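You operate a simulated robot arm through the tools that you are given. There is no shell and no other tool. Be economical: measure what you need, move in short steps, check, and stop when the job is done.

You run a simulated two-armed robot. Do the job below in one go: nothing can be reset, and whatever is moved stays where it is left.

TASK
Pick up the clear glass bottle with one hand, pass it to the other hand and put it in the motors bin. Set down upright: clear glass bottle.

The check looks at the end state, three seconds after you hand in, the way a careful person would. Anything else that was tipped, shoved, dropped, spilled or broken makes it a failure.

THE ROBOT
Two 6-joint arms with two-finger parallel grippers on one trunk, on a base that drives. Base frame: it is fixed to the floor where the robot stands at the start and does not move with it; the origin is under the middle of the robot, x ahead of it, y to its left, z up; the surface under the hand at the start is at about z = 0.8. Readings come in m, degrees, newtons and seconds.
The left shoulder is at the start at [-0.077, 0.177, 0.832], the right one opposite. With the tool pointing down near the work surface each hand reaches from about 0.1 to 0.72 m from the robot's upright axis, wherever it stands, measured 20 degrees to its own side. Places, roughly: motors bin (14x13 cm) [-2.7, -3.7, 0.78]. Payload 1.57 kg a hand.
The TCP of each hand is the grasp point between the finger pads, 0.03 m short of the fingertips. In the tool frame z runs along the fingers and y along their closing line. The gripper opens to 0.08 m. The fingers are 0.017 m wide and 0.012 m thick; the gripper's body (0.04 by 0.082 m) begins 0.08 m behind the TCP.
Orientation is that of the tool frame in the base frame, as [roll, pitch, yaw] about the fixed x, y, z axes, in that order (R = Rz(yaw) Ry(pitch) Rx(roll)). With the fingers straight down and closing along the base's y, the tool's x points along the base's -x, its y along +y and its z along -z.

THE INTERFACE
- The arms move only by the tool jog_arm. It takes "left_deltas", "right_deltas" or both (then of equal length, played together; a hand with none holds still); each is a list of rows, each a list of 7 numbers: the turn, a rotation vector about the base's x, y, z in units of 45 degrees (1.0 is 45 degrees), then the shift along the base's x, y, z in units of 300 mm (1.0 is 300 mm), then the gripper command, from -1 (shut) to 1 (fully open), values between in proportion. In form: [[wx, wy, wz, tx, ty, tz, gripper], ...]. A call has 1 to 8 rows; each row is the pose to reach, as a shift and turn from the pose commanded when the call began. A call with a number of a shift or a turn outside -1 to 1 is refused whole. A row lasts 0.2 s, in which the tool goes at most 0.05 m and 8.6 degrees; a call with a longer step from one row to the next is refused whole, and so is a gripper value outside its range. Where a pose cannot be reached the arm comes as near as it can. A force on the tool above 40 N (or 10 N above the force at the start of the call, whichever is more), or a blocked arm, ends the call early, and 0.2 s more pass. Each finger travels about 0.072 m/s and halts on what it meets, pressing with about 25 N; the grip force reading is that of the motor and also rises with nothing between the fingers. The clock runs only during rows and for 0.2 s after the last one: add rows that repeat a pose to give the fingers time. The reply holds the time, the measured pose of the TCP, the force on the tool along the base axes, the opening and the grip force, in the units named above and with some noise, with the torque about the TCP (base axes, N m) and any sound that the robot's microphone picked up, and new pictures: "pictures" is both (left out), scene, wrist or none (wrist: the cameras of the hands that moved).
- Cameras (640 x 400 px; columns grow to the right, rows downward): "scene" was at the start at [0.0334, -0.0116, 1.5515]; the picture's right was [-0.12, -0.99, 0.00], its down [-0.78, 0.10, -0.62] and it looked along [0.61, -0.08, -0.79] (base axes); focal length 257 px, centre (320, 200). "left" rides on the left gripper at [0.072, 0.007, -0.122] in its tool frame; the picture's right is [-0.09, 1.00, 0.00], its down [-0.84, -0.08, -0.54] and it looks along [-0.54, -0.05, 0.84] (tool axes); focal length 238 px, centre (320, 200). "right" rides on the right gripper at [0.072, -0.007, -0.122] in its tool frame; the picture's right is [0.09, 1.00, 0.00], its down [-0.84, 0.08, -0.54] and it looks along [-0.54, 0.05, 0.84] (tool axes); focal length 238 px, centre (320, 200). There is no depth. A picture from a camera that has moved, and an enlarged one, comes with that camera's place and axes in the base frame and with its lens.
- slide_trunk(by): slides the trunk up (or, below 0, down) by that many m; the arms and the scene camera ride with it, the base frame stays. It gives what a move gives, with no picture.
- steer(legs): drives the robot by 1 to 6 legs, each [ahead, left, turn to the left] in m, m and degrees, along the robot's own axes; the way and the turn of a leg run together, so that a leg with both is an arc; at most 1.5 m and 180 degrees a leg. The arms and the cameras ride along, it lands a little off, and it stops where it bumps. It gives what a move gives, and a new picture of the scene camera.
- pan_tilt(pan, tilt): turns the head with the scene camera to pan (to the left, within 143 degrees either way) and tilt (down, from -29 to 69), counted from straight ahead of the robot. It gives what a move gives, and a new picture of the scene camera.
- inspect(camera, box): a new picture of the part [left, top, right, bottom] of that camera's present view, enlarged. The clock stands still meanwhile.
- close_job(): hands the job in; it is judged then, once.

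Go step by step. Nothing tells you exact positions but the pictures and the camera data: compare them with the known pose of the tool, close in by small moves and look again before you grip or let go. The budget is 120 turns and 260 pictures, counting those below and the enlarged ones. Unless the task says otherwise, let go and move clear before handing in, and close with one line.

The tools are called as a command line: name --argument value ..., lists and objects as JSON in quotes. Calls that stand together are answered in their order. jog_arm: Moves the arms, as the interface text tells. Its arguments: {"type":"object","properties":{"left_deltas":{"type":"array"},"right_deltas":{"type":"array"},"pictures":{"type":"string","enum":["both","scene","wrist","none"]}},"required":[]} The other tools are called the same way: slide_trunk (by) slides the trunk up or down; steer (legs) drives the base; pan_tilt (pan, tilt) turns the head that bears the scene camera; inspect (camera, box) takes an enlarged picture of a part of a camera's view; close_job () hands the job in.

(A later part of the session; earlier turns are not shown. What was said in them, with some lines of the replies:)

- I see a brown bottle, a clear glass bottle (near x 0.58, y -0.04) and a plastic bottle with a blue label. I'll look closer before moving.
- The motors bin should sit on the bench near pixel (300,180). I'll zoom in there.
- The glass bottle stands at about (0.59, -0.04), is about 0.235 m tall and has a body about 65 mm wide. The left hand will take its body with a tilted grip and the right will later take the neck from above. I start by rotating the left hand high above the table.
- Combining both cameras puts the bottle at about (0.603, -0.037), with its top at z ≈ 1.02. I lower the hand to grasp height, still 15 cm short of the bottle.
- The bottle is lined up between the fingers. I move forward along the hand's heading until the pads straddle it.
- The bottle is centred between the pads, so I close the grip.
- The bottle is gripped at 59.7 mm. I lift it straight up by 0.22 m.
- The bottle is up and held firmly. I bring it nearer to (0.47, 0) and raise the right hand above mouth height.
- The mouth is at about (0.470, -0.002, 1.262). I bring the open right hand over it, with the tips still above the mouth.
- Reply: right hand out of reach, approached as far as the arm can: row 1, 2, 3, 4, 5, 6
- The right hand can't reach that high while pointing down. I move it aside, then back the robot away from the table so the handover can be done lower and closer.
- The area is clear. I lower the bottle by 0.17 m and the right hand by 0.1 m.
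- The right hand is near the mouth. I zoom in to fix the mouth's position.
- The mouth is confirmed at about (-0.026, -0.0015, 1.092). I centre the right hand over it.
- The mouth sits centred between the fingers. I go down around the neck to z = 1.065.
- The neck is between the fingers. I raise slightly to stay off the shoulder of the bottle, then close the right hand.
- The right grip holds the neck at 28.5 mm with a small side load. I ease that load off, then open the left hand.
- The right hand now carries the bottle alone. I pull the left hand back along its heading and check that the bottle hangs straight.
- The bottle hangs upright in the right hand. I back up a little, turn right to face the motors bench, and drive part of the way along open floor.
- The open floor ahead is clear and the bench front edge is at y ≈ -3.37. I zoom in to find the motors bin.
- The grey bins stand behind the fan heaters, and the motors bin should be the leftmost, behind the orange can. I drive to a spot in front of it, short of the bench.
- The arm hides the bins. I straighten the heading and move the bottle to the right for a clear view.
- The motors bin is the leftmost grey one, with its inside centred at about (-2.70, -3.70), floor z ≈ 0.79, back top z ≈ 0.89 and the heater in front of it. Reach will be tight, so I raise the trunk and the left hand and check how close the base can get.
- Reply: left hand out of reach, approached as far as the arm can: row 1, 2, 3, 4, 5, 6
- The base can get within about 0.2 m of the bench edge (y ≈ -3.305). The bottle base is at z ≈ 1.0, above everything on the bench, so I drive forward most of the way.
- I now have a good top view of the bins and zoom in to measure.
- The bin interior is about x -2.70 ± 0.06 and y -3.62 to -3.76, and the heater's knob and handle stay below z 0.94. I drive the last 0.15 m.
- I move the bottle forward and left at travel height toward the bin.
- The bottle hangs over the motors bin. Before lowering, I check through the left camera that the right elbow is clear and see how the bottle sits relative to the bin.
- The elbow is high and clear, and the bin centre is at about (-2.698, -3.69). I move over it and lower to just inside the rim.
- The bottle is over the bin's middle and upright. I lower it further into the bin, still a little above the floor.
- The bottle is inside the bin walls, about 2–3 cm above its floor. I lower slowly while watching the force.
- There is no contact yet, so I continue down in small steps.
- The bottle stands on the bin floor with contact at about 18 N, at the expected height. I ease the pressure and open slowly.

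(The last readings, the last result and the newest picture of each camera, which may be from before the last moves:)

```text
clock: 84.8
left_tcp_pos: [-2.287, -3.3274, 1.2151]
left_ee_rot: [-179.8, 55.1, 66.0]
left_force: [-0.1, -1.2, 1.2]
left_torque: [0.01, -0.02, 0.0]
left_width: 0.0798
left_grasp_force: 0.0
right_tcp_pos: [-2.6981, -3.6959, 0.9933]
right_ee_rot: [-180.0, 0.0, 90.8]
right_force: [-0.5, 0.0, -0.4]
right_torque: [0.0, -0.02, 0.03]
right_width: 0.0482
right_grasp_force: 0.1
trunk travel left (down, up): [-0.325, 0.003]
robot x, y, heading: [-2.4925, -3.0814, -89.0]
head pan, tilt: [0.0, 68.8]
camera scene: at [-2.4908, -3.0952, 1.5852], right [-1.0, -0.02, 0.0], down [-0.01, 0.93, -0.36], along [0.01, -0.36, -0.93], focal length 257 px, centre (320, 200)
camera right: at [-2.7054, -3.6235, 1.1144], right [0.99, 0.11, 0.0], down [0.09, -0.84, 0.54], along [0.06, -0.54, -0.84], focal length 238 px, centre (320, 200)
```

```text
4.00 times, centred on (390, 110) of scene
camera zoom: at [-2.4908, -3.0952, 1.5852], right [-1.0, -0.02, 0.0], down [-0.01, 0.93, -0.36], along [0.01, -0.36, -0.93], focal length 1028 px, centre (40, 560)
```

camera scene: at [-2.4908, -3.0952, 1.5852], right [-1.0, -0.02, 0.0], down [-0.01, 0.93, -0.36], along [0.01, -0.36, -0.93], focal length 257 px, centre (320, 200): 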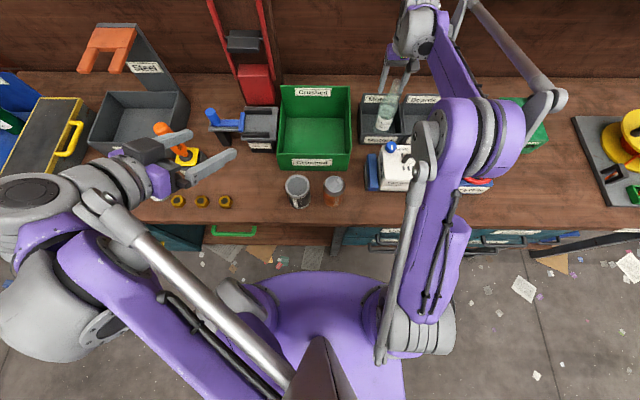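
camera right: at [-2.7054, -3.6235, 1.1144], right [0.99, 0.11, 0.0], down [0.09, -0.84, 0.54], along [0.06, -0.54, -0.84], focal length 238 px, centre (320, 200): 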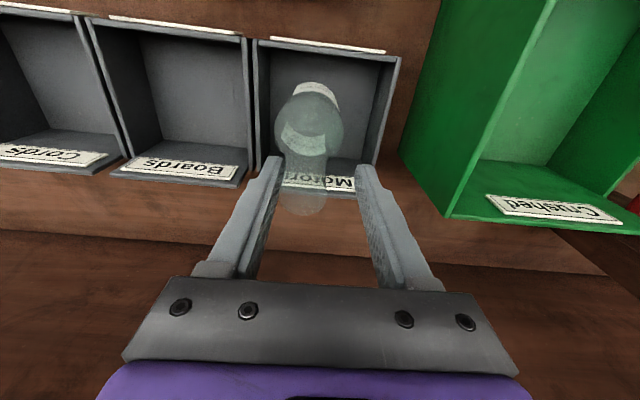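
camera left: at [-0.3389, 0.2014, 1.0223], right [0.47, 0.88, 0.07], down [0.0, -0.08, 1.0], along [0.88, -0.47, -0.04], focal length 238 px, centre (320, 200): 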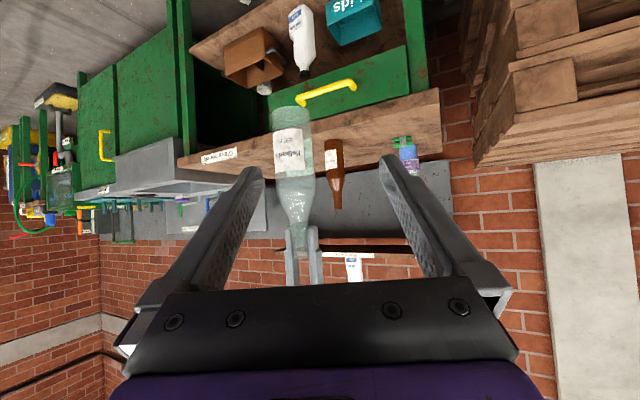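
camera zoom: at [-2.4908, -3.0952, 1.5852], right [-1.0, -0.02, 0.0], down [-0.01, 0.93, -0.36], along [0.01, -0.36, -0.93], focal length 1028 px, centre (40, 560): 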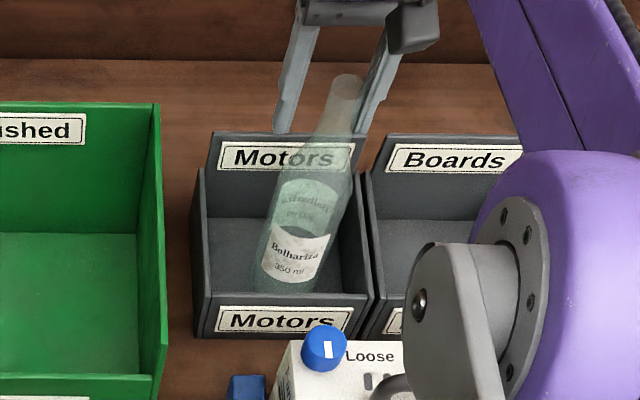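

The bottle stands by itself. I open fully and lift the hand straight up.

jog_arm --right_deltas '[[0, 0, 0, -0.01, 0, 0, 1], [0, 0, 0, -0.015, 0, 0, 1], [0, 0, 0, -0.015, 0, 0.03, 1], [0, 0, 0, -0.015, 0, 0.1, 1], [0, 0, 0, -0.015, 0, 0.2, 1], [0, 0, 0, -0.015, 0.02, 0.32, 1], [0, 0, 0, -0.015, 0.06, 0.44, 1], [0, 0, 0, -0.015, 0.06, 0.44, 1]]'

inspect --camera "scene" --box '[340, 60, 440, 160]'

```text
clock: 86.6
left_tcp_pos: [-2.2954, -3.3251, 1.2157]
left_ee_rot: [-179.8, 54.9, 66.0]
left_force: [-0.5, 0.0, -0.2]
left_torque: [0.01, 0.03, -0.01]
left_width: 0.0799
left_grasp_force: 0.1
right_tcp_pos: [-2.7122, -3.6766, 1.1244]
right_ee_rot: [-179.9, 0.0, 90.9]
right_force: [0.7, -0.1, 0.2]
right_torque: [0.02, 0.0, 0.02]
right_width: 0.0801
right_grasp_force: 0.1
trunk travel left (down, up): [-0.325, 0.003]
robot x, y, heading: [-2.5002, -3.0781, -89.2]
head pan, tilt: [0.0, 68.8]
camera scene: at [-2.4996, -3.0936, 1.5852], right [-1.0, -0.02, 0.0], down [-0.01, 0.93, -0.36], along [0.01, -0.36, -0.93], focal length 257 px, centre (320, 200)
camera right: at [-2.7206, -3.6054, 1.2451], right [0.99, 0.11, 0.0], down [0.09, -0.84, 0.54], along [0.06, -0.54, -0.84], focal length 238 px, centre (320, 200)
```

scene: 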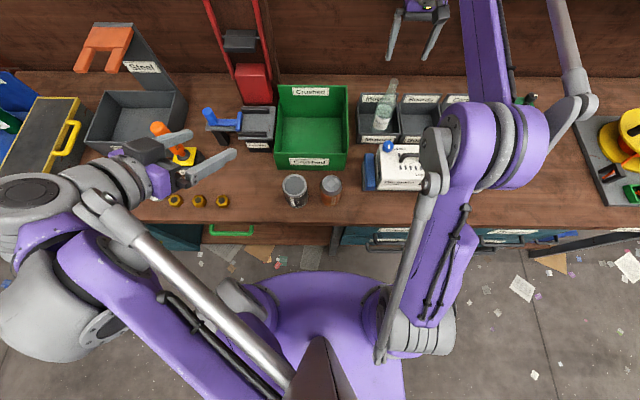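
right: 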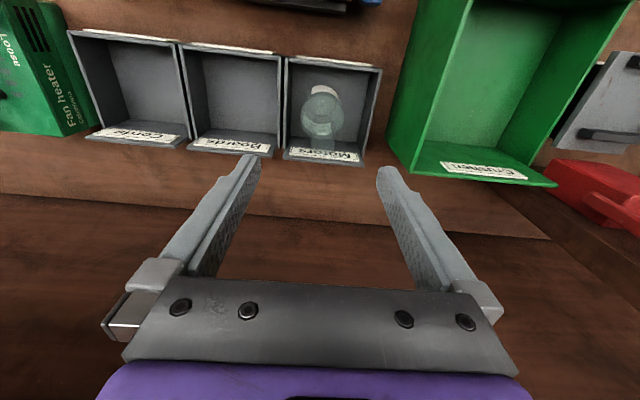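

```text
4.00 times, centred on (390, 110) of scene
camera zoom: at [-2.4996, -3.0936, 1.5852], right [-1.0, -0.02, 0.0], down [-0.01, 0.93, -0.36], along [0.01, -0.36, -0.93], focal length 1028 px, centre (40, 560)
```

zoom: 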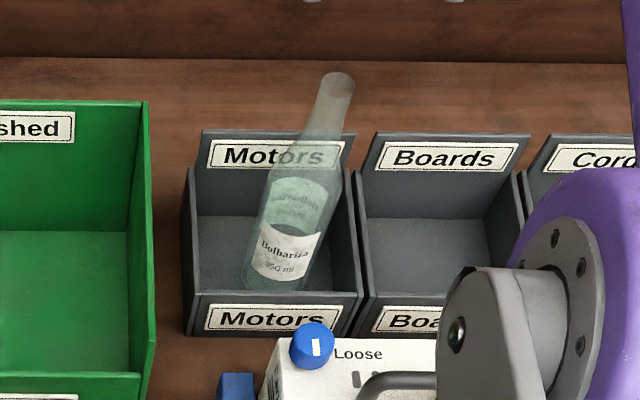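

The bottle stands upright in the motors bin and nothing else has moved. I draw the right hand up and back, clear of the bin.

jog_arm --right_deltas '[[0, 0, 0, 0, 0.02, 0.1, 1], [0, 0, 0, 0, 0.08, 0.2, 1], [0, 0, 0, 0, 0.2, 0.25, 1], [0, 0, 0, 0, 0.34, 0.25, 1], [0, 0, 0, 0, 0.48, 0.25, 1], [0, 0, 0, 0, 0.6, 0.25, 1], [0, 0, 0, 0, 0.6, 0.25, 1]]' --pictures "scene"

inspect --camera "scene" --box '[330, 60, 450, 200]'

```text
clock: 88.2
left_tcp_pos: [-2.2915, -3.3271, 1.2148]
left_ee_rot: [-179.8, 54.9, 65.9]
left_force: [-0.7, 0.3, 0.4]
left_torque: [0.0, -0.01, 0.03]
left_width: 0.0801
left_grasp_force: 0.1
right_tcp_pos: [-2.706, -3.4971, 1.2001]
right_ee_rot: [-180.0, -0.1, 91.0]
right_force: [0.1, 0.6, 1.0]
right_torque: [0.02, 0.02, -0.01]
right_width: 0.0799
right_grasp_force: 0.2
trunk travel left (down, up): [-0.325, 0.003]
robot x, y, heading: [-2.4962, -3.0756, -89.2]
head pan, tilt: [0.0, 68.8]
camera scene: at [-2.496, -3.0949, 1.5852], right [-1.0, -0.02, 0.0], down [-0.01, 0.93, -0.36], along [0.01, -0.36, -0.93], focal length 257 px, centre (320, 200)
```

scene: 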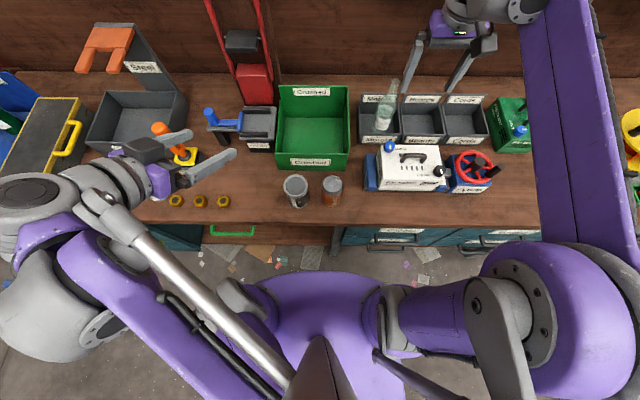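

```text
2.86 times, centred on (390, 130) of scene
camera zoom: at [-2.496, -3.0949, 1.5852], right [-1.0, -0.02, 0.0], down [-0.01, 0.93, -0.36], along [0.01, -0.36, -0.93], focal length 734 px, centre (120, 400)
```

zoom: 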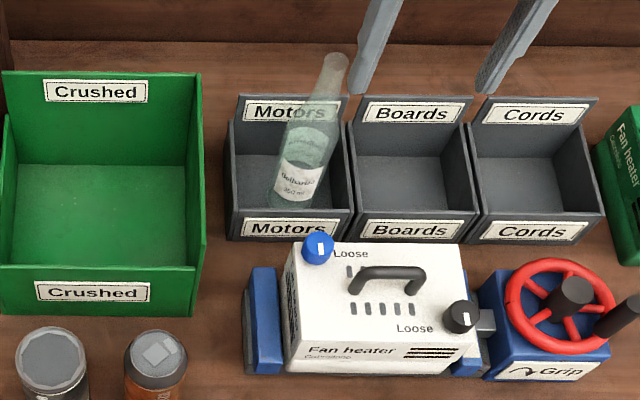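

The bottle stands upright and free in the motors bin, both hands are clear, and its neighbours have not moved. I hand in now.

close_job

```text
The job is handed in.
```

The clear glass bottle was picked up with the left hand, passed to the right, and now stands upright in the motors bin; I saw nothing else tipped or moved.
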